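You operate a simulated robot arm through the tools that you are given. There is no shell and no other tool. Be economical: measure what you need, move in short steps, check, and stop when the job is done.

You run a simulated robot arm. Do the job below in one go: nothing can be reset, and whatever is moved stays where it is left.

## Task
Put things in order on the bar centre. At the end: the red vacuum can from the bar centre is on the beige round board; the yellow tumbler stands where the red vacuum can stood; the blue travel mug stands on top of the green apple; the clear beaker stands where the orange clothes peg stood; the orange clothes peg from the bar centre stands where the blue travel mug stood; whatever was shut is shut again. Leave all else as you found it, and nothing knocked over.

It is judged by the outcome, as a careful person would: the job done as asked, and still so three seconds after it is handed in. It fails if anything else is knocked over, pushed out of place, dropped, spilled or broken.

## Robot
A 7-joint arm with a two-finger parallel gripper, fixed in place. Base frame: the origin is at the foot of the arm, x ahead of it, y to its left, z up; the work surface is at about z = 860. Readings come in mm, degrees, newtons and seconds.
With the tool pointing down near the work surface it reaches from about 300 to 700 mm from the base axis. Its first joint turns from -66.0 to 66.0 degrees. Payload 1.57 kg.
The TCP is the grasp point between the finger pads, 30 mm short of the fingertips. In the tool frame z runs along the fingers and y along their closing line. Largest opening 110 mm; finger width 24, thickness 12; the body of the gripper, 48 by 112 mm, starts 78 mm behind the TCP.
Orientation is that of the tool frame in the base frame, as a unit quaternion [x, y, z, w]. With the fingers straight down and closing along the base's y, the tool's x points along the base's -x, its y along +y and its z along -z.

## Interface
- The arm moves only by the tool move_arm. Its argument "rows" is a list of rows, each a list of 3 entries, a list of its own where there are three numbers: the shift along the tool's x, y, z in mm, then the turn, a rotation vector about the tool's x, y, z in degrees, then the opening, from 0 (shut) to 1 (fully open). In form: [[[dx, dy, dz], [ax, ay, az], fingers], ...]. A call has 1 to 12 rows; each row is the pose to reach, as a shift and turn from the pose commanded when the call began, along the tool's axes at that moment. Rows are played at 5 a second. More than 50 mm and 8.6 degrees between two rows, or a gripper value outside its range, and nothing of the call is played. A pose out of reach is approached as far as the arm can. The call stops where the force on the tool passes 40 N (or 10 N more than at its start, if that is more) or the arm is blocked; 0.2 s more then pass. Each finger travels about 108 mm/s and halts on what it meets, pressing with about 43 N; the grip force reading is that of the motor and also rises with nothing between the fingers. The clock runs only during rows and for 0.2 s after the last one: add rows that repeat a pose to give the fingers time. It gives the time, the measured TCP pose, the force on the tool (base axes), the opening and the grip force at its end, in the units of the frame above (readings bear some noise).
- Cameras (640 x 400 px; columns grow to the right, rows downward): "scene" is fixed at [156.6, -381.7, 1409.4]; the picture's right is [0.87, -0.50, 0.00], its down [-0.25, -0.44, -0.86] and it looks along [0.43, 0.75, -0.51] (base axes); focal length 306 px, centre (320, 200). "wrist" rides on the gripper at [-36, 0, -80] in the tool frame; the picture's right is [0.00, -1.00, 0.00], its down [0.97, 0.00, -0.24] and it looks along [0.24, 0.00, 0.97] (tool axes); focal length 218 px, centre (320, 200).
- snapshot(camera): a new picture of that camera. The clock stands still meanwhile.
- measure_at(camera, pixels): there is no depth. For up to 12 entries [column, row, z] of the newest picture of that camera ("zoom" is the newest enlarged one), the place [x, y] in the base frame at which the ray of that pixel passes the height z, good to about 2 mm. The clock stands still meanwhile.
- close_up(camera, box): a new picture of the part [left, top, right, bottom] of that camera's present view, enlarged. The clock stands still meanwhile.
- finish_job(): hands the job in; it is judged then, once.

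Go step by step. Measure first, check grasps and placings, and put right what went wrong. The budget is 80 turns and 46 pictures, counting those below and the enlarged ones. Unless the task says otherwise, let go and move clear before handing in, and close with one line.

The tools are called after "Request:" as name(argument=value, ...) on one line, values as JSON. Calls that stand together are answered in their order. move_arm: Moves the arm, as the interface text tells. Its arguments: {"type":"object","properties":{"rows":{"type":"array","items":{"type":"array"}}},"required":["rows"]} The other tools are called the same way: snapshot (camera) takes a picture; measure_at (camera, pixels) gives the place at which the rays of pixels pass given heights; close_up (camera, box) takes an enlarged picture of a part of a camera's view; finish_job () hands the job in.

At the start:

```text
clock: 0.0
ee_pos: [328.1, 223.5, 1198.1]
ee_rot: [0.0, 1.0, 0.001, 0.0]
force: [0.0, -0.3, 0.1]
grip_width: 110.0
grasp_force: 0.1
```

scene: 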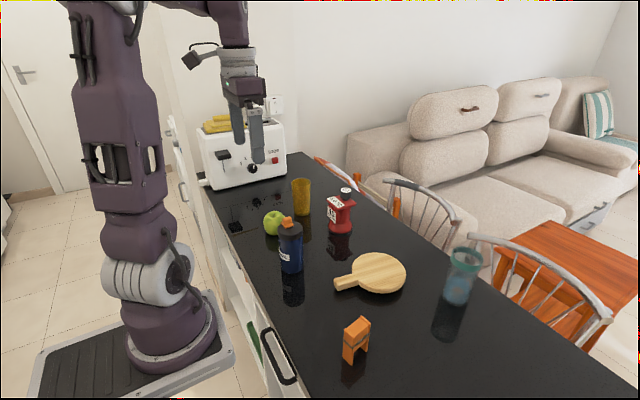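
wrist: 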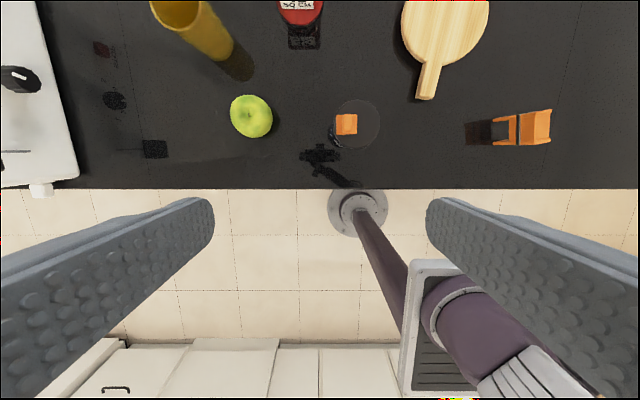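

The pictures show the apple (scene 274,222), mug (291,247), can (340,212), tumbler (301,196), board (377,272), peg (356,340) and beaker (462,275). I'll enlarge these parts before measuring.

Request:
close_up(camera="scene", box=[220, 160, 380, 260])

Request:
close_up(camera="scene", box=[300, 240, 500, 365])

Request:
measure_at(camera="scene", pixels=[[273, 234, 860], [292, 270, 860], [340, 229, 860], [302, 213, 860], [377, 272, 875], [350, 360, 860], [365, 350, 860], [457, 300, 860], [335, 285, 870]])

```text
4.00 times, centred on (300, 210) of scene
```

zoom: 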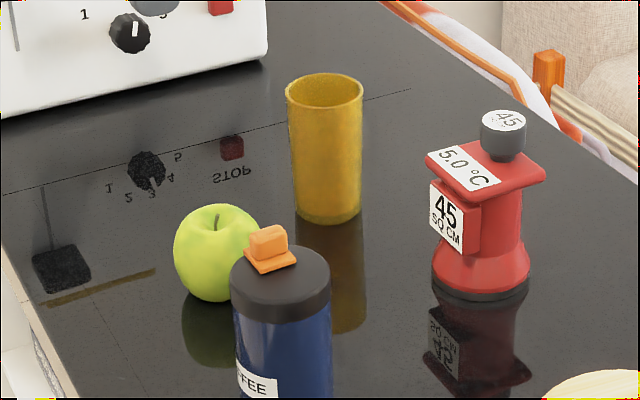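

```text
3.20 times, centred on (400, 302) of scene
```

zoom: 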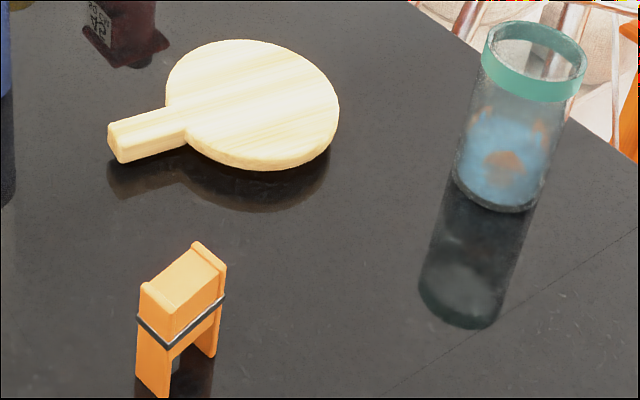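

```text
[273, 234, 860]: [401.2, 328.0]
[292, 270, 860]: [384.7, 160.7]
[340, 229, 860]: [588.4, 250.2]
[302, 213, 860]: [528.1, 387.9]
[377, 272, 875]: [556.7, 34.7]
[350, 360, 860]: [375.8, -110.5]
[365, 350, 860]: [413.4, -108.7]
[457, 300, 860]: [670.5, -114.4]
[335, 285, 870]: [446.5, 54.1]
```

The zoom shows the can's square flange and knob, the mug's lid tab, and a loose-looking fill in the beaker. I'll move above the middle of the bar for an overhead view.

Request:
move_arm(rows=[[[-40, -15, 0], [0, 0, 0], 1], [[-80, -30, 0], [0, 0, 0], 1], [[-120, -45, 0], [0, 0, 0], 1], [[-160, -60, 0], [0, 0, 0], 1], [[-200, -73, 0], [0, 0, 0], 1], [[-200, -73, 0], [0, 0, 0], 1]])

Request:
snapshot(camera="wrist")

```text
clock: 1.4
ee_pos: [526.8, 150.1, 1198.2]
ee_rot: [-0.001, 1.0, -0.001, 0.0]
force: [0.9, 0.1, -0.4]
grip_width: 110.0
grasp_force: 0.1
```

```text
41 pictures are left
```

wrist: 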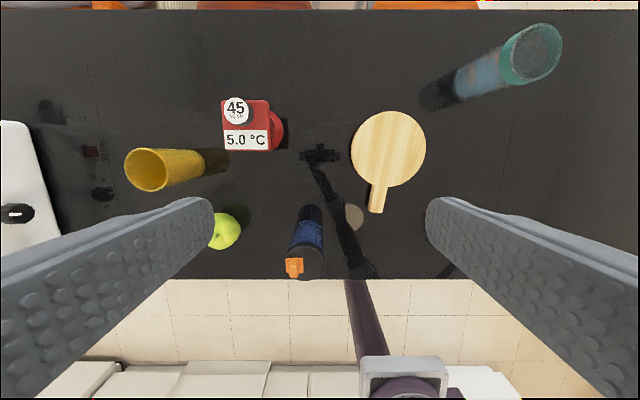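

The can's flange is square to the base axes (wrist 223–270, 100–152). I'll cross-check heights by measuring the same points in both cameras.

Request:
measure_at(camera="wrist", pixels=[[236, 107, 960], [236, 107, 1000], [147, 170, 940], [147, 170, 980], [294, 267, 980], [294, 267, 1020], [532, 53, 960], [532, 53, 1000], [389, 149, 875], [376, 210, 875], [306, 212, 860], [230, 231, 930]])

Request:
measure_at(camera="scene", pixels=[[345.7, 190, 960], [345.7, 190, 1000], [301.2, 182.5, 940], [301.2, 182.5, 980], [287, 219.5, 980], [287, 219.5, 1020], [467.2, 257.5, 960], [467.2, 257.5, 1000], [274, 215, 920], [274, 215, 940], [340, 230, 860], [455.3, 299, 860]])

```text
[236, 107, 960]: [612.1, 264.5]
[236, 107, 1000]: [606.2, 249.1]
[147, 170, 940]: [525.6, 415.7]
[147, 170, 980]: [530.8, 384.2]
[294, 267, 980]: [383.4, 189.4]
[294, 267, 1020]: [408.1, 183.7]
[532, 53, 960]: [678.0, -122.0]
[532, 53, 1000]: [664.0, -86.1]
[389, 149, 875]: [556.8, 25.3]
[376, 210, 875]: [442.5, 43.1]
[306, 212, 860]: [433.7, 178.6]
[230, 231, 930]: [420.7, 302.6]
```

```text
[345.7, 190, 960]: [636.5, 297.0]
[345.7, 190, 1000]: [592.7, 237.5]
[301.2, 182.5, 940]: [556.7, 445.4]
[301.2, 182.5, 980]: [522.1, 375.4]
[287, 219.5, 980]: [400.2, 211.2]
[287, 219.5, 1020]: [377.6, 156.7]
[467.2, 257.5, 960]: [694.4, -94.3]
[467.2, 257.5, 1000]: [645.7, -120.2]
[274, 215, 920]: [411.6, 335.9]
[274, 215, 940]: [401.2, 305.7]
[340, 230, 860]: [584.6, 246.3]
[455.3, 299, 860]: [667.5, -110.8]
```

By triangulation the can's knob top is near (607,252,992), the tumbler rim near (530,391,971), the mug tab near (393,187,996) and the beaker rim near (671,-105,978). I'll hover over the can.

Request:
move_arm(rows=[[[-20, 33, 22], [0, 0, 0], 1], [[-40, 66, 45], [0, 0, 0], 1], [[-63, 100, 68], [0, 0, 0], 1], [[-63, 100, 68], [0, 0, 0], 1]])

Request:
snapshot(camera="wrist")

```text
clock: 2.4
ee_pos: [578.0, 232.7, 1139.4]
ee_rot: [0.001, 1.0, 0.0, 0.0]
force: [0.7, -0.8, 0.5]
grip_width: 109.9
grasp_force: 0.2
out of reach, approached as far as the arm can: row 3, 4
```

```text
40 pictures are left
```

wrist: 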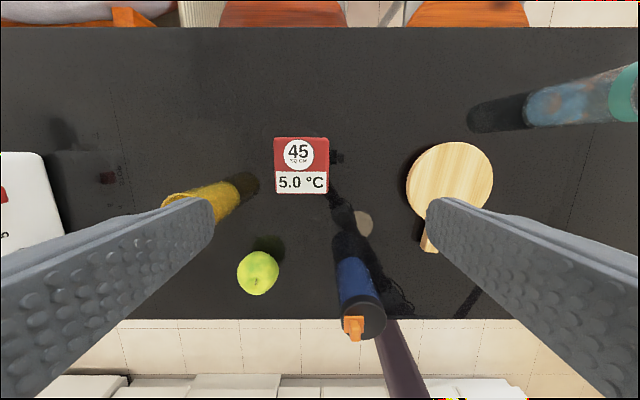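

The upper reach is limited here, but the can is seen cleanly with its flange at (275–328, 138–193). I'll measure it and the board.

Request:
measure_at(camera="wrist", pixels=[[301, 166, 965], [275, 138, 965], [328, 138, 965], [328, 193, 965], [275, 193, 965], [299, 155, 990], [449, 182, 875], [449, 142, 875], [449, 222, 875], [492, 182, 875], [407, 182, 875]])

Request:
measure_at(camera="scene", pixels=[[326.5, 199.5, 965], [341, 208, 965], [356.5, 205, 965], [327.7, 230, 860], [352, 230, 860], [340, 234.5, 860], [383, 253, 875], [376, 293, 875], [405, 274, 875], [352, 270, 875]])

```text
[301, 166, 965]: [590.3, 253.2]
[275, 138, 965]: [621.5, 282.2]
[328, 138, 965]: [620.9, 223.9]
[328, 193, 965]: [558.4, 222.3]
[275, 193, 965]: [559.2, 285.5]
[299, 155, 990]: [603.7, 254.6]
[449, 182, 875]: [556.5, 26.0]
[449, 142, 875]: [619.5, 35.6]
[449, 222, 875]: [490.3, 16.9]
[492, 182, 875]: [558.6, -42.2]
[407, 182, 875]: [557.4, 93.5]
```

```text
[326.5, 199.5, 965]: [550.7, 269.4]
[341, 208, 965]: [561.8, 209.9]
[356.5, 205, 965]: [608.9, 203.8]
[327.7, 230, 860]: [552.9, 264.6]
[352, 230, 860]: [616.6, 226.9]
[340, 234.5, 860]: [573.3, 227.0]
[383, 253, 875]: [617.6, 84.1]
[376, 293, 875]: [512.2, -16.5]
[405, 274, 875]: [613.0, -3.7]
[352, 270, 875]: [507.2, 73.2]
```

The flange spans x 559–621 and y 223–284, centred at (590,253). The board disc centre is about (556,26). I'll lower partway to see which pose is actually commanded.

Request:
move_arm(rows=[[[0, 0, 40], [0, 0, 0], 1], [[0, 0, 75], [0, 0, 0], 1], [[0, 0, 75], [0, 0, 0], 1]])

```text
clock: 3.2
ee_pos: [577.7, 232.4, 1067.0]
ee_rot: [0.0, 1.0, 0.001, 0.0]
force: [-0.3, 0.1, -1.5]
grip_width: 109.8
grasp_force: 0.1
```

The pose is now (578,232,1067). I'll centre over the flange and lower in steps to z 952.

Request:
move_arm(rows=[[[-12, 21, 20], [0, 0, 0], 1], [[-12, 21, 60], [0, 0, 0], 1], [[-12, 21, 90], [0, 0, 0], 1], [[-12, 21, 115], [0, 0, 0], 1], [[-12, 21, 115], [0, 0, 0], 1]])

Request:
close_up(camera="scene", box=[260, 140, 420, 240])

```text
clock: 4.4
ee_pos: [590.8, 254.9, 950.7]
ee_rot: [0.001, 1.0, 0.001, 0.0]
force: [-0.1, -0.1, 0.2]
grip_width: 110.1
grasp_force: 0.0
```

```text
4.00 times, centred on (340, 190) of scene
```

zoom: 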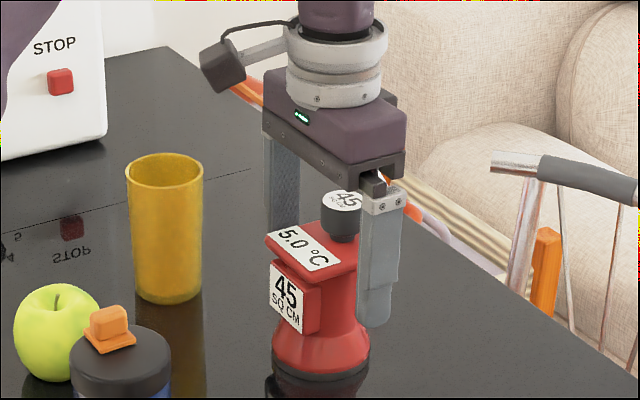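

The fingers straddle the flange with clearance on both sides. I'll close and lift slightly.

Request:
move_arm(rows=[[[0, 0, 0], [0, 0, 0], 0.3], [[0, 0, 0], [0, 0, 0], 0.3], [[0, 0, 0], [0, 0, 0], 0.3], [[0, 0, -15], [0, 0, 0], 0.3], [[0, 0, -40], [0, 0, 0], 0.3], [[0, 0, -40], [0, 0, 0], 0.3]])

Request:
close_up(camera="scene", box=[260, 140, 420, 240])

```text
clock: 5.8
ee_pos: [591.4, 254.7, 990.7]
ee_rot: [0.0, 1.0, 0.0, 0.0]
force: [0.0, -0.1, -2.9]
grip_width: 65.6
grasp_force: 42.9
```

```text
4.00 times, centred on (340, 190) of scene
```

zoom: 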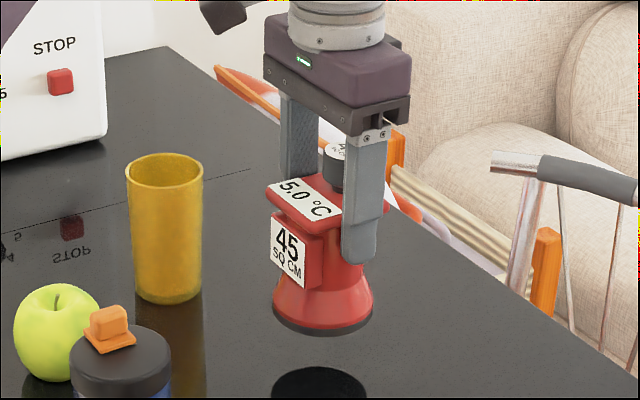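

The can is held upright (65.6 mm width). I'll carry it over the board centre at (557,27).

Request:
move_arm(rows=[[[6, -38, -5], [0, 0, 0], 0.3], [[12, -76, -5], [0, 0, 0], 0.3], [[18, -114, -5], [0, 0, 0], 0.3], [[24, -152, -5], [0, 0, 0], 0.3], [[30, -190, -5], [0, 0, 0], 0.3], [[35, -228, -5], [0, 0, 0], 0.3], [[35, -228, -5], [0, 0, 0], 0.3]])

Request:
close_up(camera="scene", box=[300, 200, 460, 300])

```text
clock: 7.4
ee_pos: [556.7, 26.2, 996.2]
ee_rot: [0.001, 1.0, 0.0, 0.0]
force: [0.1, -1.7, -2.2]
grip_width: 65.9
grasp_force: 43.0
```

```text
4.00 times, centred on (380, 250) of scene
```

zoom: 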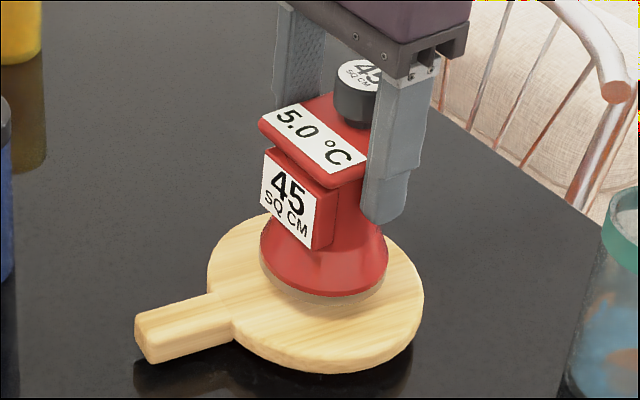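

The can hangs about 27 mm above the board and is centred. I'll lower gently and watch the force.

Request:
move_arm(rows=[[[0, 0, 10], [0, 0, 0], 0.3], [[0, 0, 17], [0, 0, 0], 0.3], [[0, 0, 20], [0, 0, 0], 0.3], [[0, 0, 22], [0, 0, 0], 0.3], [[0, 0, 22], [0, 0, 0], 0.3]])

```text
clock: 8.6
ee_pos: [557.8, 27.5, 974.2]
ee_rot: [-0.001, 1.0, 0.001, 0.001]
force: [6.1, 0.7, 33.8]
grip_width: 65.6
grasp_force: 43.3
```

Force of 34 N shows contact, with the board top near 883. I'll ease up 1 mm, open, and lift clear.

Request:
move_arm(rows=[[[0, 0, -1.5], [0, 0, 0], 0.3], [[0, 0, -1.5], [0, 0, 0], 0.8], [[0, 0, -1.5], [0, 0, 0], 1], [[0, 0, -1.5], [0, 0, 0], 1], [[0, 0, -40], [0, 0, 0], 1], [[0, 0, -80], [0, 0, 0], 1], [[0, 0, -110], [0, 0, 0], 1], [[0, 0, -110], [0, 0, 0], 1]])

Request:
snapshot(camera="scene")

Request:
snapshot(camera="wrist")

```text
clock: 10.4
ee_pos: [555.0, 25.4, 1085.5]
ee_rot: [-0.001, 1.0, 0.0, -0.001]
force: [0.0, 0.3, -0.6]
grip_width: 109.8
grasp_force: 0.0
```

```text
36 pictures are left
```

scene: 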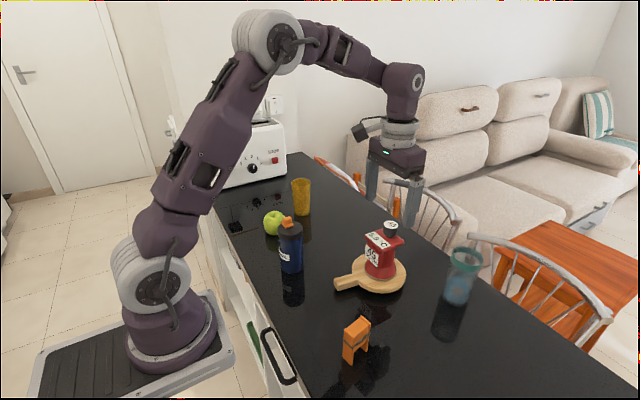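

```text
35 pictures are left
```

wrist: 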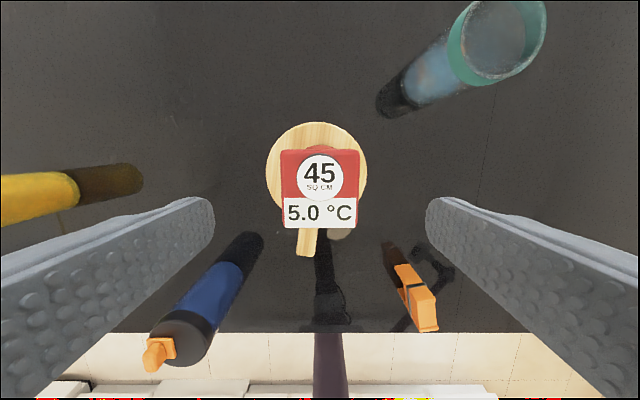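

The can stands on the board (scene 382,262). Next I'll go above the tumbler.

Request:
move_arm(rows=[[[5, 42, 0], [0, 0, 0], 1], [[10, 86, 0], [0, 0, 0], 1], [[15, 130, 0], [0, 0, 0], 1], [[20, 174, 5], [0, 0, 0], 1], [[25, 218, 15], [0, 0, 0], 1], [[30, 262, 25], [0, 0, 0], 1], [[35, 306, 35], [0, 0, 0], 1], [[35, 348, 45], [0, 0, 0], 1], [[35, 348, 45], [0, 0, 0], 1]])

Request:
snapshot(camera="wrist")

```text
clock: 12.4
ee_pos: [522.7, 375.9, 1038.3]
ee_rot: [0.0, 1.0, 0.001, -0.001]
force: [0.0, -1.0, -0.7]
grip_width: 110.2
grasp_force: 0.0
```

```text
34 pictures are left
```

wrist: 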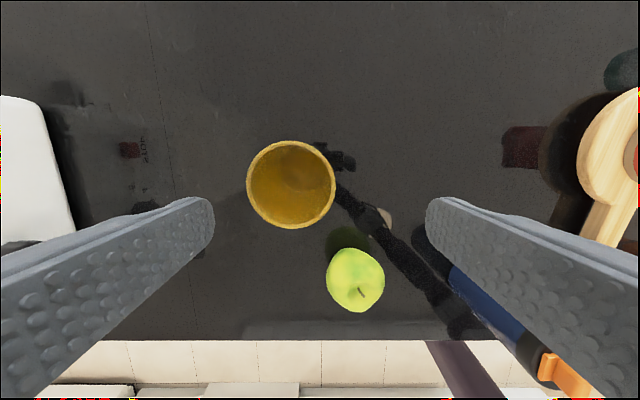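

The tumbler rim is at (247–336, 140–229), centre (291,185), and looks empty. I'll measure it and the apple.

Request:
measure_at(camera="wrist", pixels=[[291, 185, 971], [247, 185, 971], [336, 185, 971], [291, 140, 971], [291, 229, 971], [355, 280, 895], [327, 280, 895], [384, 280, 895], [355, 248, 895], [355, 312, 895], [360, 295, 930], [45, 160, 950]])

```text
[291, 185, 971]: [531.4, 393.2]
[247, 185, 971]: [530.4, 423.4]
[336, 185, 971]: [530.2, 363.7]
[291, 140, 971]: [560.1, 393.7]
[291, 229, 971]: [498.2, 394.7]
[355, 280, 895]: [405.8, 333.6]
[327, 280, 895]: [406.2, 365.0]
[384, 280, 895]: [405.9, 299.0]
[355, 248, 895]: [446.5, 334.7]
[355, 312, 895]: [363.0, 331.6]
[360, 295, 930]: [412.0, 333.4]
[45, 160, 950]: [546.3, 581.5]
```

Tumbler centre is (530,393.5), 61 mm wide; apple is near (406,333). I'll lower to z 925 and grip.

Request:
move_arm(rows=[[[-7.3, 17.6, 20], [0, 0, 0], 1], [[-7.3, 17.6, 60], [0, 0, 0], 1], [[-7.3, 17.6, 95], [0, 0, 0], 1], [[-7.3, 17.6, 113], [0, 0, 0], 1], [[-7.3, 17.6, 113], [0, 0, 0], 1], [[-7.3, 17.6, 113], [0, 0, 0], 0.4], [[-7.3, 17.6, 113], [0, 0, 0], 0.4], [[-7.3, 17.6, 113], [0, 0, 0], 0.4]])

```text
clock: 14.2
ee_pos: [529.0, 393.5, 926.4]
ee_rot: [0.0, 1.0, -0.001, 0.001]
force: [-0.2, 0.6, -0.3]
grip_width: 62.0
grasp_force: 42.9
out of reach, approached as far as the arm can: row 1
```

Gripped at 62 mm. I'll lift 25 mm and carry it to the can's old spot at (590,254).

Request:
move_arm(rows=[[[0, 0, -12], [0, 0, 0], 0.4], [[0, 0, -25], [0, 0, 0], 0.4], [[-13, -35, -25], [0, 0, 0], 0.4], [[-29, -70, -25], [0, 0, 0], 0.4], [[-45, -105, -25], [0, 0, 0], 0.4], [[-61, -139.5, -25], [0, 0, 0], 0.4], [[-61, -139.5, -25], [0, 0, 0], 0.4]])

Request:
close_up(camera="scene", box=[260, 140, 420, 240])

```text
clock: 15.8
ee_pos: [588.6, 252.4, 950.8]
ee_rot: [0.0, 1.0, 0.001, 0.0]
force: [-0.5, -0.2, -1.2]
grip_width: 61.9
grasp_force: 42.8
```

```text
4.00 times, centred on (340, 190) of scene
```

zoom: 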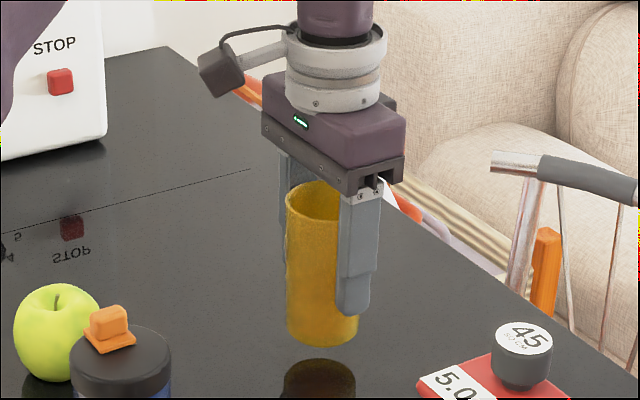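

Held upright over the spot. I'll lower 24 mm, reading the contact force.

Request:
move_arm(rows=[[[-1, 1.5, 12], [0, 0, 0], 0.4], [[-1, 1.5, 20], [0, 0, 0], 0.4], [[-1, 1.5, 23], [0, 0, 0], 0.4], [[-1, 1.5, 24.5], [0, 0, 0], 0.4], [[-1, 1.5, 24.5], [0, 0, 0], 0.4]])

```text
clock: 17.0
ee_pos: [589.7, 254.6, 925.9]
ee_rot: [0.0, 1.0, 0.0, 0.0]
force: [-7.4, 0.8, 16.7]
grip_width: 61.6
grasp_force: 43.4
```

16.7 N shows the tumbler is on the surface. I'll release and rise.

Request:
move_arm(rows=[[[0, 0, 0], [0, 0, 0], 0.75], [[0, 0, 0], [0, 0, 0], 1], [[0, 0, 0], [0, 0, 0], 1], [[0, 0, -40], [0, 0, 0], 1], [[0, 0, -80], [0, 0, 0], 1], [[0, 0, -120], [0, 0, 0], 1], [[40, 0, -140], [0, 0, 0], 1], [[80, 0, -170], [0, 0, 0], 1], [[120, 0, -190], [0, 0, 0], 1], [[160, 0, -190], [0, 0, 0], 1], [[180, 10, -190], [0, 0, 0], 1], [[180, 10, -190], [0, 0, 0], 1]])

Request:
snapshot(camera="wrist")

Request:
close_up(camera="scene", box=[230, 160, 390, 260])

```text
clock: 19.6
ee_pos: [410.8, 263.4, 1115.7]
ee_rot: [0.0, 1.0, 0.0, 0.0]
force: [0.1, -0.3, 0.3]
grip_width: 109.9
grasp_force: 0.0
```

```text
32 pictures are left
```

wrist: 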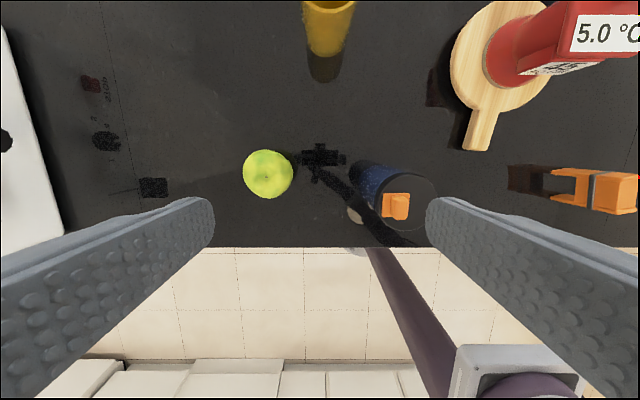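

```text
4.00 times, centred on (310, 210) of scene
```

zoom: 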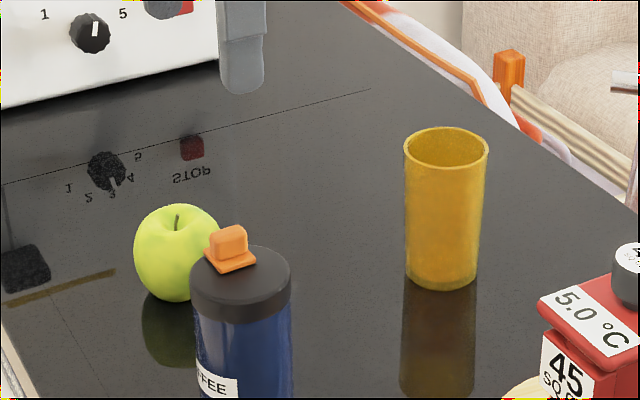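

The tumbler stands in the can's place. I need an accurate apple centre and top, so I'll look at it from right above.

Request:
move_arm(rows=[[[20, 35, 20], [0, 0, 0], 1], [[40, 70, 40], [0, 0, 0], 1], [[40, 70, 75], [0, 0, 0], 1], [[40, 70, 75], [0, 0, 0], 1]])

Request:
close_up(camera="wrist", box=[240, 90, 400, 190])

```text
clock: 20.6
ee_pos: [369.7, 333.9, 1041.2]
ee_rot: [0.0, 1.0, 0.0, 0.0]
force: [-0.1, -0.3, -0.1]
grip_width: 110.2
grasp_force: 0.0
```

```text
4.00 times, centred on (320, 140) of wrist
```

zoom: 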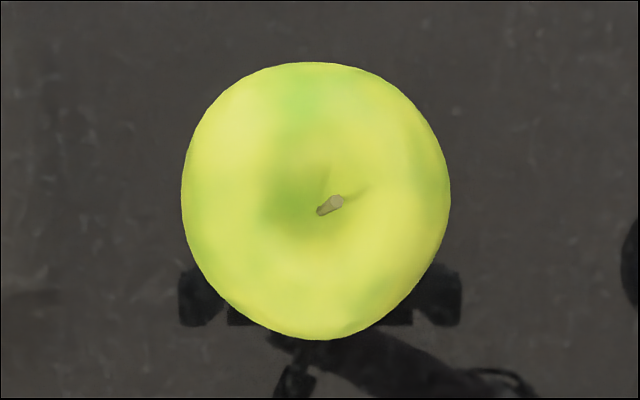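

The apple silhouette is centred at zoom (316,201), with the dimple near (318,208). I'll measure it in the enlarged view and use the scene view for the top height.

Request:
measure_at(camera="zoom", pixels=[[316, 201, 895], [182, 201, 895], [450, 201, 895], [316, 62, 895], [316, 340, 895], [318, 208, 920], [318, 208, 930], [336, 202, 930]])

Request:
close_up(camera="scene", box=[240, 190, 320, 240])

```text
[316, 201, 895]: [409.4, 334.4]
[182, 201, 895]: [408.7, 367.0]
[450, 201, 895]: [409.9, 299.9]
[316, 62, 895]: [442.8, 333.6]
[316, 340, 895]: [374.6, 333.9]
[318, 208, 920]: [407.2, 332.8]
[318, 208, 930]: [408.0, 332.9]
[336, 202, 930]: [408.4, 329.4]
```

```text
8.00 times, centred on (280, 215) of scene
```

zoom: 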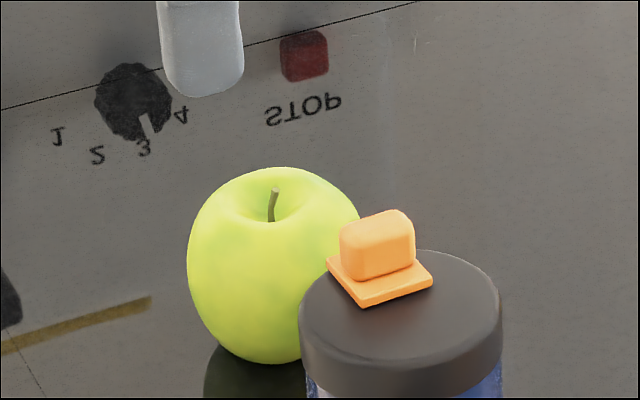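

The apple's rim top is about z 922–925, with its axis at (408.5,333). Next I'll view the mug from above.

Request:
move_arm(rows=[[[0, 0, -35], [0, 0, 0], 1], [[0, -40, -50], [0, 0, 0], 1], [[0, -85, -50], [0, 0, 0], 1], [[4, -130, -50], [0, 0, 0], 1], [[4, -148, -50], [0, 0, 0], 1], [[4, -148, -50], [0, 0, 0], 1]])

Request:
close_up(camera="wrist", box=[240, 90, 400, 190])

Request:
close_up(camera="scene", box=[240, 205, 352, 275])

```text
clock: 22.0
ee_pos: [366.2, 185.0, 1091.5]
ee_rot: [0.0, 1.0, 0.0, 0.0]
force: [0.6, 0.1, -0.7]
grip_width: 110.1
grasp_force: 0.0
```

```text
4.00 times, centred on (320, 140) of wrist
```

zoom: 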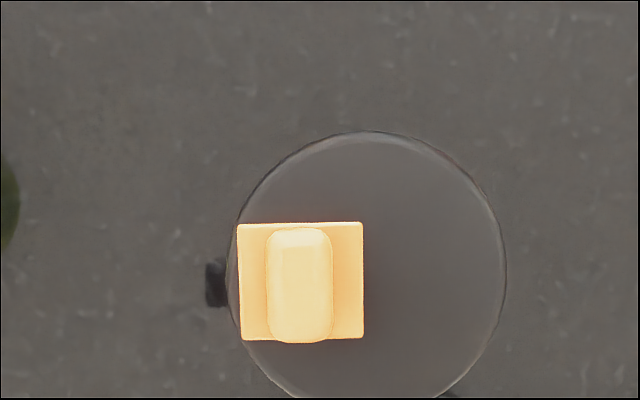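

```text
5.71 times, centred on (296, 240) of scene
```

zoom: 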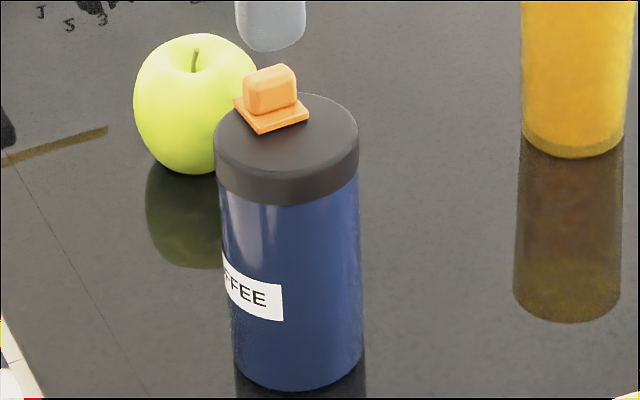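

The lid circle is centred at wrist (331.8,157.8). I'll fix its height from both cameras, and the base centre too.

Request:
measure_at(camera="wrist", pixels=[[331.8, 157.8, 970], [331.8, 157.8, 980], [331.8, 157.8, 990], [297, 157.8, 985], [366.7, 157.8, 985], [331.8, 122.7, 985], [331.8, 157.8, 860]])

Request:
measure_at(camera="scene", pixels=[[290.05, 228.45, 970], [290.05, 228.45, 980], [290.05, 228.45, 990], [292.3, 265, 860], [292.3, 266.6, 860]])

```text
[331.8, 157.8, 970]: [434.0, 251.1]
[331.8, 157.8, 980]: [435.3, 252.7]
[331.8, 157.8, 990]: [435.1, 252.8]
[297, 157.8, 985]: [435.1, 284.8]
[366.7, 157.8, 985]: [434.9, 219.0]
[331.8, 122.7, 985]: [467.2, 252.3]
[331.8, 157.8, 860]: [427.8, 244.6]
```

```text
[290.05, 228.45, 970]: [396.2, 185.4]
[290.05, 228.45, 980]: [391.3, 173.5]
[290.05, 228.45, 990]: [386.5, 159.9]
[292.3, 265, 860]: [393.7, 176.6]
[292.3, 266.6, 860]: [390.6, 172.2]
```

The wrist-pixel call used the older snapshot, so I computed by hand from the close-up's pose. The lid centre is (392,174.5) at z≈980, and the scene agrees (391,173.5). I'll lower around the mug to z 942 and grip.

Request:
move_arm(rows=[[[-25.8, -11, 10], [0, 0, 0], 1], [[-25.8, -11, 50], [0, 0, 0], 1], [[-25.8, -11, 90], [0, 0, 0], 1], [[-25.8, -11, 130], [0, 0, 0], 1], [[-25.8, -11, 149.5], [0, 0, 0], 1], [[-25.8, -11, 149.5], [0, 0, 0], 1]])

Request:
snapshot(camera="wrist")

Request:
close_up(camera="scene", box=[220, 180, 380, 280])

```text
clock: 23.4
ee_pos: [393.2, 175.1, 941.0]
ee_rot: [0.0, 1.0, 0.0, -0.001]
force: [0.3, 0.4, -0.4]
grip_width: 109.9
grasp_force: 0.1
```

```text
26 pictures are left
```

wrist: 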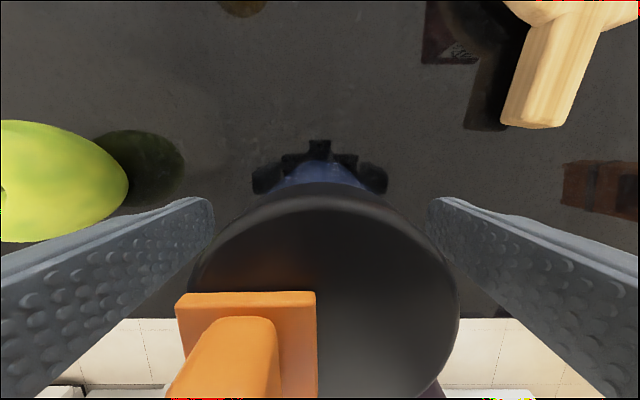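

```text
4.00 times, centred on (300, 230) of scene
```

zoom: 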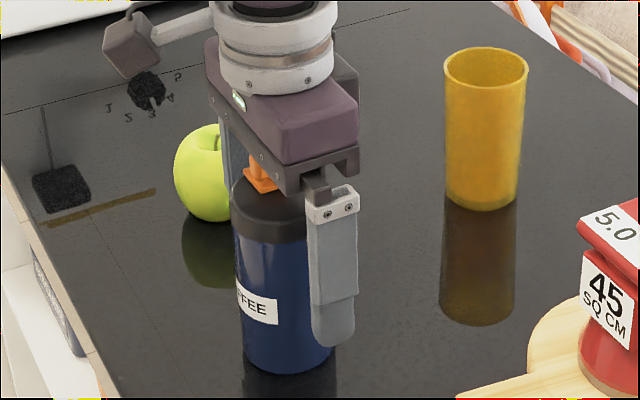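

The fingers straddle the mug, with lid edges at 190–458 around centre 324. I'll grip and lift 100 mm.

Request:
move_arm(rows=[[[0, 0, 0], [0, 0, 0], 0.4], [[0, 0, 0], [0, 0, 0], 0.4], [[0, 0, 0], [0, 0, 0], 0.4], [[0, 0, -10], [0, 0, 0], 0.4], [[0, 0, -40], [0, 0, 0], 0.4], [[0, 0, -75], [0, 0, 0], 0.4], [[0, 0, -100], [0, 0, 0], 0.4], [[0, 0, -100], [0, 0, 0], 0.4]])

Request:
close_up(camera="scene", box=[220, 160, 380, 260])

```text
clock: 25.2
ee_pos: [394.2, 173.6, 1043.0]
ee_rot: [0.0, 1.0, -0.001, 0.0]
force: [0.3, -0.7, -2.1]
grip_width: 59.3
grasp_force: 43.0
```

```text
4.00 times, centred on (300, 210) of scene
```

zoom: 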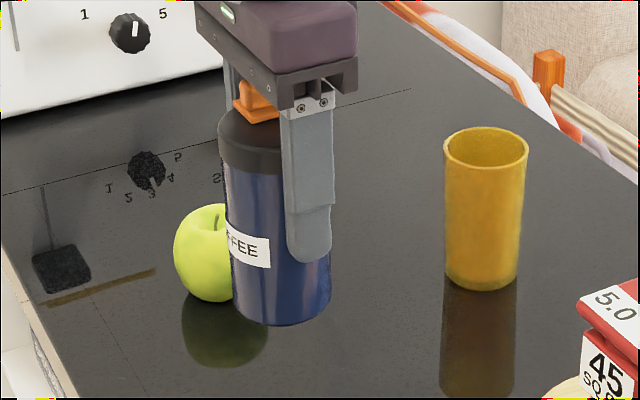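

Held upright with its bottom near z 960. I'll carry it over the apple at (408.5,333).

Request:
move_arm(rows=[[[-4, 36, 0], [0, 0, 0], 0.4], [[-8, 72, 0], [0, 0, 0], 0.4], [[-12, 108, 0], [0, 0, 0], 0.4], [[-16, 140, 0], [0, 0, 0], 0.4], [[-17, 159, 0], [0, 0, 0], 0.4], [[-17, 159, 0], [0, 0, 0], 0.4], [[-17, 159, 20], [0, 0, 0], 0.4], [[-17, 159, 30], [0, 0, 0], 0.4], [[-17, 159, 30], [0, 0, 0], 0.4]])

Request:
close_up(camera="scene", box=[220, 160, 340, 235])

Request:
snapshot(camera="wrist")

```text
clock: 27.2
ee_pos: [411.3, 334.4, 1013.5]
ee_rot: [0.0, 1.0, 0.0, 0.0]
force: [0.3, -0.4, -2.3]
grip_width: 59.2
grasp_force: 43.3
```

```text
5.33 times, centred on (280, 198) of scene
```

zoom: 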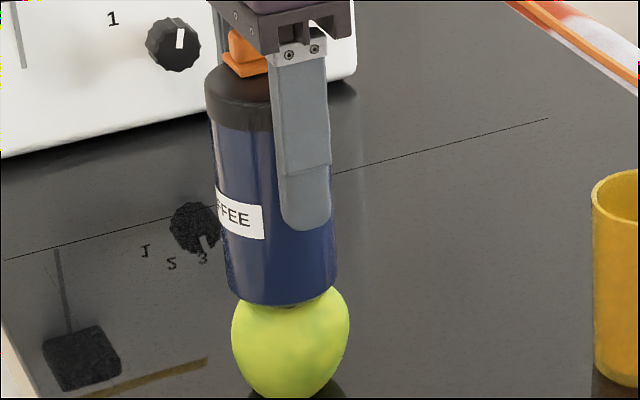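

```text
22 pictures are left
```

wrist: 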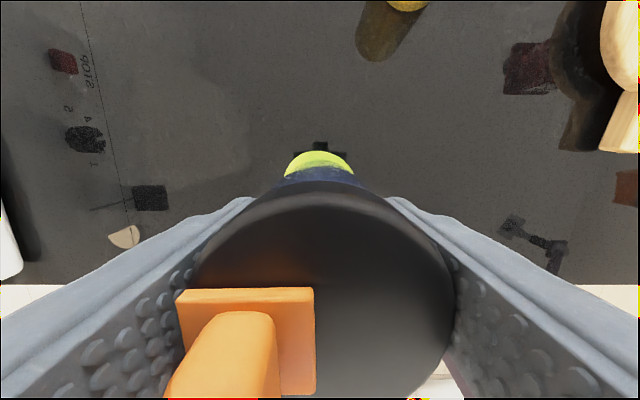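

The apple is centred under the mug (wrist 285–354 about column 320) and the mug's bottom is near z 932. I'll lower in small steps.

Request:
move_arm(rows=[[[0, 0, 2], [0, 0, 0], 0.4], [[0, 0, 4], [0, 0, 0], 0.4], [[0, 0, 5], [0, 0, 0], 0.4], [[0, 0, 5], [0, 0, 0], 0.4]])

```text
clock: 28.2
ee_pos: [410.2, 334.1, 1006.9]
ee_rot: [0.001, 1.0, 0.0, 0.0]
force: [0.3, 0.5, -1.4]
grip_width: 59.1
grasp_force: 43.5
```

Request:
move_arm(rows=[[[0, 0, 1], [0, 0, 0], 0.4], [[0, 0, 2], [0, 0, 0], 0.4], [[0, 0, 2], [0, 0, 0], 0.4]])

```text
clock: 29.0
ee_pos: [410.4, 334.4, 1006.9]
ee_rot: [0.0, 1.0, 0.001, 0.0]
force: [-1.0, -0.3, 0.6]
grip_width: 59.3
grasp_force: 42.9
```

The force rose from −1.4 to +0.6 N, so contact is just starting. I'll lower another 1 mm.

Request:
move_arm(rows=[[[0, 0, 0.7], [0, 0, 0], 0.4], [[0, 0, 1], [0, 0, 0], 0.4], [[0, 0, 1], [0, 0, 0], 0.4]])

```text
clock: 29.8
ee_pos: [409.4, 334.3, 1005.3]
ee_rot: [0.0, 1.0, 0.0, 0.001]
force: [-1.9, -3.6, 24.1]
grip_width: 59.1
grasp_force: 42.2
```

24 N: the mug is seated on the apple. I'll ease off 0.8 mm, open only a little so the fingers can still catch a tilt, and look.

Request:
move_arm(rows=[[[0, 0, -0.8], [0, 0, 0], 0.4], [[0, 0, -0.8], [0, 0, 0], 0.4], [[0, 0, -0.8], [0, 0, 0], 0.56], [[0, 0, -0.8], [0, 0, 0], 0.6], [[0, 0, -0.8], [0, 0, 0], 0.62], [[0, 0, -0.8], [0, 0, 0], 0.62], [[0, 0, -0.8], [0, 0, 0], 0.62], [[0, 0, -0.8], [0, 0, 0], 0.62]])

Request:
close_up(camera="scene", box=[220, 160, 340, 235])

Request:
snapshot(camera="wrist")

```text
clock: 31.6
ee_pos: [409.9, 334.3, 1004.4]
ee_rot: [0.0, 1.0, 0.0, 0.0]
force: [-0.6, 0.4, -1.0]
grip_width: 67.8
grasp_force: 0.0
```

```text
5.33 times, centred on (280, 198) of scene
```

zoom: 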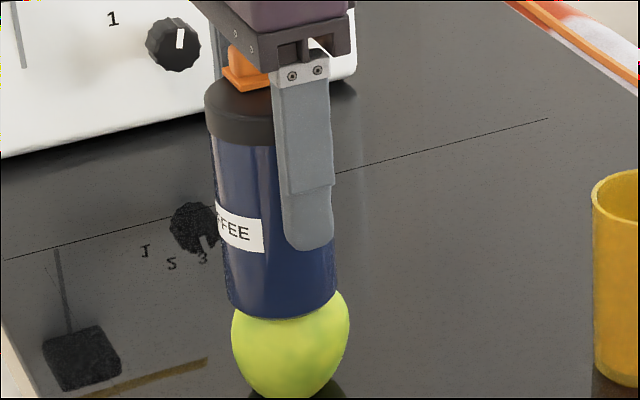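

```text
20 pictures are left
```

wrist: 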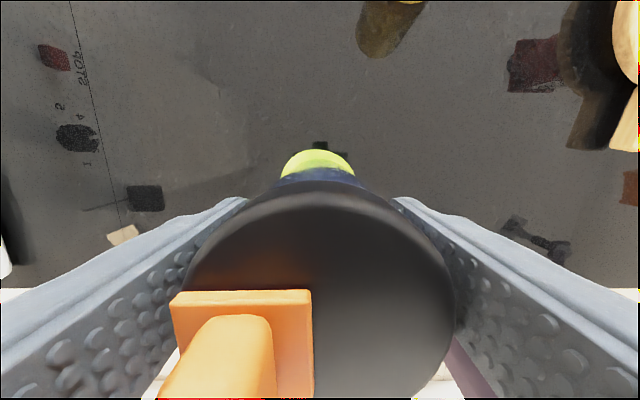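

The mug stands level on the apple with the fingers clear. I'll hold there about a second to see whether it drifts.

Request:
move_arm(rows=[[[0, 0, 0], [0, 0, 0], 0.66], [[0, 0, 0], [0, 0, 0], 0.66], [[0, 0, 0], [0, 0, 0], 0.66], [[0, 0, 0], [0, 0, 0], 0.66], [[0, 0, 0], [0, 0, 0], 0.66], [[0, 0, 0], [0, 0, 0], 0.66], [[0, 0, 0], [0, 0, 0], 0.66], [[0, 0, 0], [0, 0, 0], 0.66]])

Request:
snapshot(camera="wrist")

```text
clock: 33.4
ee_pos: [410.2, 333.1, 1003.7]
ee_rot: [0.0, 1.0, 0.0, -0.001]
force: [-0.1, 0.6, -0.4]
grip_width: 72.7
grasp_force: 0.1
```

```text
19 pictures are left
```

wrist: 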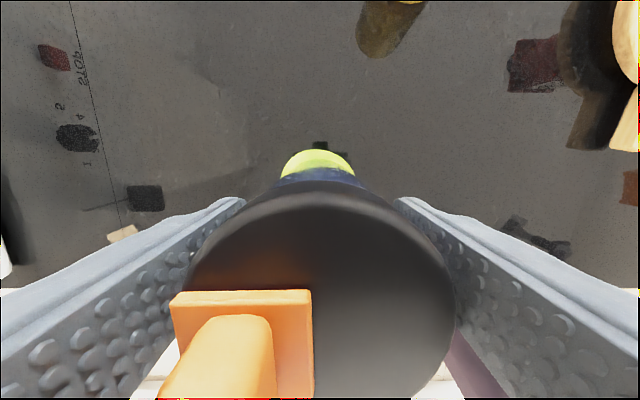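

No drift. I'll open, rise straight up, and travel to above the peg.

Request:
move_arm(rows=[[[0, 0, 0], [0, 0, 0], 0.8], [[0, 0, 0], [0, 0, 0], 1], [[0, 0, 0], [0, 0, 0], 1], [[0, 0, -30], [0, 0, 0], 1], [[0, 0, -70], [0, 0, 0], 1], [[0, 0, -115], [0, 0, 0], 1], [[5, -45, -115], [0, 0, 0], 1], [[10, -90, -115], [0, 0, 0], 1], [[15, -135, -115], [0, 0, 0], 1], [[20, -180, -110], [0, 0, 0], 1], [[25, -225, -100], [0, 0, 0], 1], [[30, -270, -90], [0, 0, 0], 1]])

Request:
move_arm(rows=[[[5, -45, 10], [0, 0, 0], 1], [[10, -90, 20], [0, 0, 0], 1], [[15, -135, 30], [0, 0, 0], 1], [[15, -168, 35], [0, 0, 0], 1], [[15, -168, 35], [0, 0, 0], 1]])

Request:
snapshot(camera="scene")

Request:
snapshot(camera="wrist")

```text
clock: 36.0
ee_pos: [378.2, 64.0, 1095.9]
ee_rot: [0.001, 1.0, 0.0, 0.0]
force: [-0.1, -0.6, -0.4]
grip_width: 110.0
grasp_force: 0.0
```

```text
clock: 37.2
ee_pos: [362.1, -103.1, 1059.6]
ee_rot: [0.0, 1.0, 0.0, 0.0]
force: [-0.7, -1.5, 0.0]
grip_width: 110.0
grasp_force: 0.1
```

```text
18 pictures are left
```

scene: 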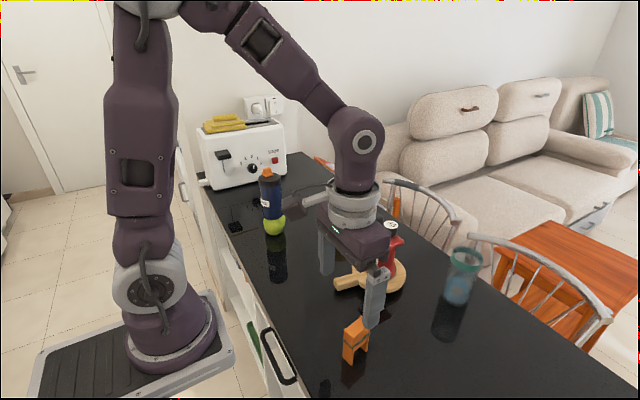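

```text
17 pictures are left
```

wrist: 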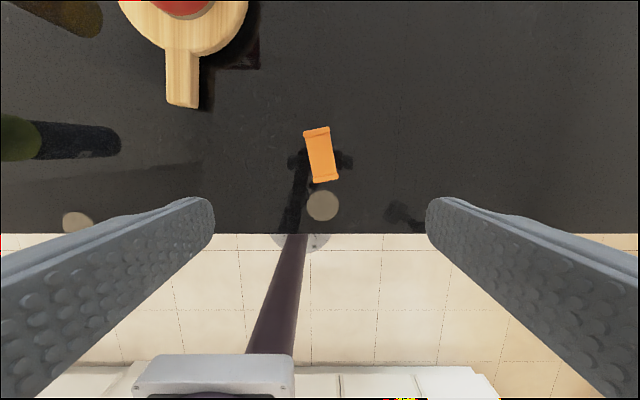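

The mug is still standing on the apple (scene 271,205). The peg's top shows at wrist (304,130)-(329,126)-(338,180)-(313,183), so it is turned about 10°. I'll triangulate its top.

Request:
measure_at(camera="wrist", pixels=[[304, 130, 930], [329, 126, 930], [338, 180, 930], [313, 183, 930], [321, 155, 920], [321, 155, 940]])

Request:
measure_at(camera="scene", pixels=[[360.9, 315.9, 930], [370.3, 321.9, 930], [353.1, 337.5, 930], [344.7, 328.4, 930], [357.2, 326, 920], [357.2, 326, 940], [343.1, 359.7, 860], [352.5, 363.4, 860], [367.2, 350.9, 860]])

Request:
close_up(camera="scene", box=[320, 300, 400, 370])

```text
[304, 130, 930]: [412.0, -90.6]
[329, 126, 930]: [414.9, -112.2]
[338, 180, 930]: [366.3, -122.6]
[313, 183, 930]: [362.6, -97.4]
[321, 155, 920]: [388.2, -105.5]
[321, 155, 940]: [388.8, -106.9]
```

```text
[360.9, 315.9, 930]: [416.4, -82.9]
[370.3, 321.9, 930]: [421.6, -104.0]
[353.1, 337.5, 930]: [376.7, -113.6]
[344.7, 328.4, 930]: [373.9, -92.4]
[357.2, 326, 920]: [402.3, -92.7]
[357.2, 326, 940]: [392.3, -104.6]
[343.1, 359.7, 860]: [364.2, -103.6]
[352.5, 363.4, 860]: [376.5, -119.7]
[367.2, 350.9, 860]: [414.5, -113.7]
```

```text
5.71 times, centred on (360, 335) of scene
```

zoom: 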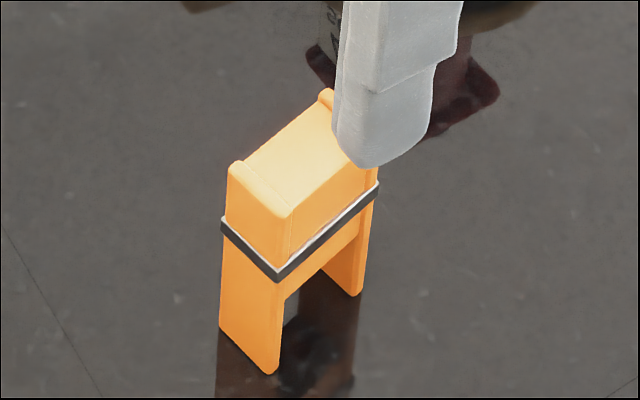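

The peg is centred at (389,-106), its top is at z≈943, and it is turned +10° about the vertical. I'll turn the tool to match and descend to z 920.

Request:
move_arm(rows=[[[-14, -1, 15], [0, 0, -5], 1], [[-27, -3, 40], [0, 0, -10], 0.8], [[-27, -3, 75], [0, 0, -10], 0.7], [[-27, -3, 110], [0, 0, -10], 0.7], [[-27, -3, 139], [0, 0, -10], 0.7], [[-27, -3, 139], [0, 0, -10], 0.7]])

Request:
snapshot(camera="wrist")

```text
clock: 38.6
ee_pos: [391.3, -106.4, 920.1]
ee_rot: [-0.087, 0.996, -0.001, 0.0]
force: [-0.3, 0.7, 0.3]
grip_width: 76.9
grasp_force: 0.0
```

```text
15 pictures are left
```

wrist: 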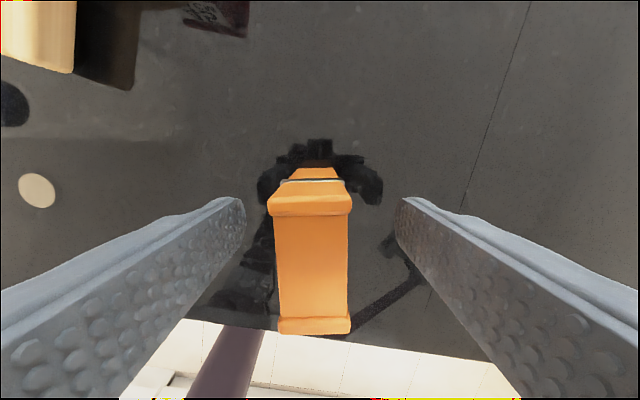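

The peg is aligned, about 2 mm left of centre (col 312). I'll shift slightly, grip and lift.

Request:
move_arm(rows=[[[1, 2, 0], [0, 0, 0], 0.7], [[1, 2, 0], [0, 0, 0], 0.1], [[1, 2, 0], [0, 0, 0], 0.1], [[1, 2, 0], [0, 0, 0], 0.1], [[1, 2, -20], [0, 0, 0], 0.1], [[1, 2, -50], [0, 0, 0], 0.1], [[1, 2, -50], [0, 0, 0], 0.1]])

Request:
close_up(camera="scene", box=[280, 260, 440, 360])

```text
clock: 40.2
ee_pos: [389.3, -104.1, 971.8]
ee_rot: [-0.087, 0.996, 0.0, 0.0]
force: [-0.2, -0.1, -0.1]
grip_width: 20.9
grasp_force: 34.8
```

```text
4.00 times, centred on (360, 310) of scene
```

zoom: 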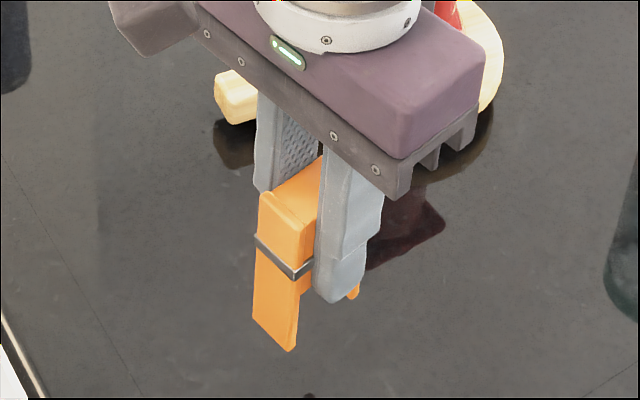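

The peg is held upright at 20.9 mm. I'll carry it to the mug's old spot at (392,174).

Request:
move_arm(rows=[[[-7.3, 39, 0], [0, 0, 0], 0.1], [[-14.5, 78, 0], [0, 0, 0], 0.1], [[-21.8, 117, 0], [0, 0, 0], 0.1], [[-29, 156, 0], [0, 0, 0], 0.1], [[-36.4, 196, 0], [0, 0, 0], 0.1], [[-43.6, 235, 0], [0, 0, 0], 0.1], [[-50.9, 274, 0], [0, 0, 0], 0.1], [[-50.9, 274, 0], [0, 0, 0], 0.1], [[-50.9, 274, 30], [0, 0, 0], 0.1], [[-50.9, 274, 45], [0, 0, 0], 0.1], [[-50.9, 274, 45], [0, 0, 0], 0.1]])

Request:
close_up(camera="scene", box=[220, 180, 380, 280])

```text
clock: 42.6
ee_pos: [393.1, 172.3, 924.9]
ee_rot: [-0.087, 0.996, 0.0, -0.001]
force: [-0.1, 0.3, 0.1]
grip_width: 20.6
grasp_force: 34.3
```

```text
4.00 times, centred on (300, 230) of scene
```

zoom: 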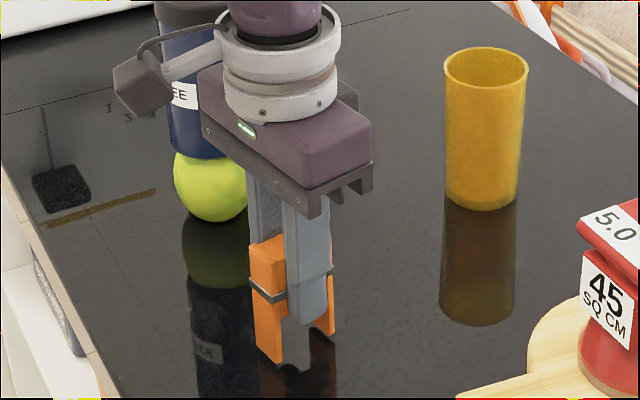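

Over the spot with no contact yet. I'll lower the last ~5 mm.

Request:
move_arm(rows=[[[0, 1, 2], [0, 0, 0], 0.1], [[0, 1, 4], [0, 0, 0], 0.1], [[0, 1, 5.5], [0, 0, 0], 0.1], [[0, 1, 5.5], [0, 0, 0], 0.1]])

```text
clock: 43.6
ee_pos: [392.2, 174.8, 920.5]
ee_rot: [-0.087, 0.996, 0.0, 0.0]
force: [-0.4, -0.2, 10.3]
grip_width: 21.0
grasp_force: 34.5
```

10 N: the peg is standing. I'll release, rise, turn the tool back, and go round at x≈390 towards the beaker side, staying clear of the can.

Request:
move_arm(rows=[[[0, 0, -0.5], [0, 0, 0], 0.5], [[0, 0, -0.5], [0, 0, 0], 0.6], [[0, 0, -0.5], [0, 0, 0], 0.6], [[0, 0, -30], [0, 0, 0], 0.6], [[0, 0, -75], [0, 0, 0], 0.6], [[0, 0, -120], [0, 0, 0], 0.6], [[8, -45, -120], [0, 0, 5], 0.8], [[16, -90, -120], [0, 0, 10], 1], [[24, -135, -120], [0, 0, 10], 1], [[32, -180, -120], [0, 0, 10], 1], [[40, -225, -120], [0, 0, 10], 1], [[48.6, -274.8, -120], [0, 0, 10], 1]])

Request:
move_arm(rows=[[[-40, 0, 0], [0, 0, 0], 1], [[-80, 0, 0], [0, 0, 0], 1], [[-120, 0, 0], [0, 0, 0], 1], [[-160, 0, 0], [0, 0, 0], 1], [[-195, 0, 0], [0, 0, 0], 1], [[-195, 0, 0], [0, 0, 0], 1]])

Request:
snapshot(camera="wrist")

Request:
snapshot(camera="scene")

```text
refused: row 12 steps farther than a row can; nothing moved
```

```text
clock: 45.0
ee_pos: [584.3, 208.4, 920.4]
ee_rot: [-0.088, 0.996, 0.0, 0.0]
force: [-1.2, 0.2, -0.4]
grip_width: 109.9
grasp_force: 0.1
```

```text
12 pictures are left
```

wrist: 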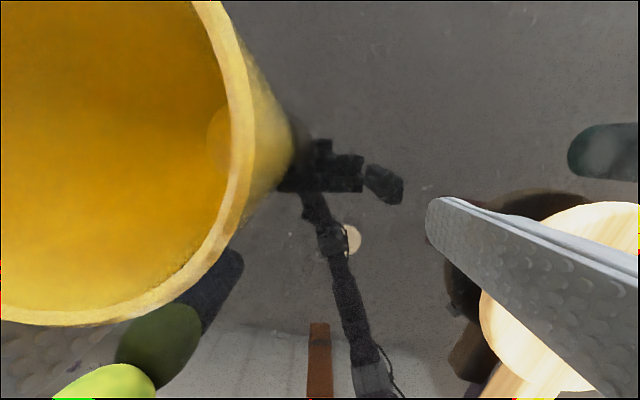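

```text
11 pictures are left
```

scene: 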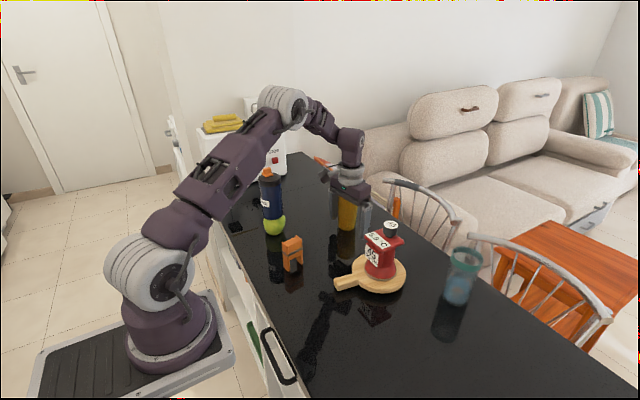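

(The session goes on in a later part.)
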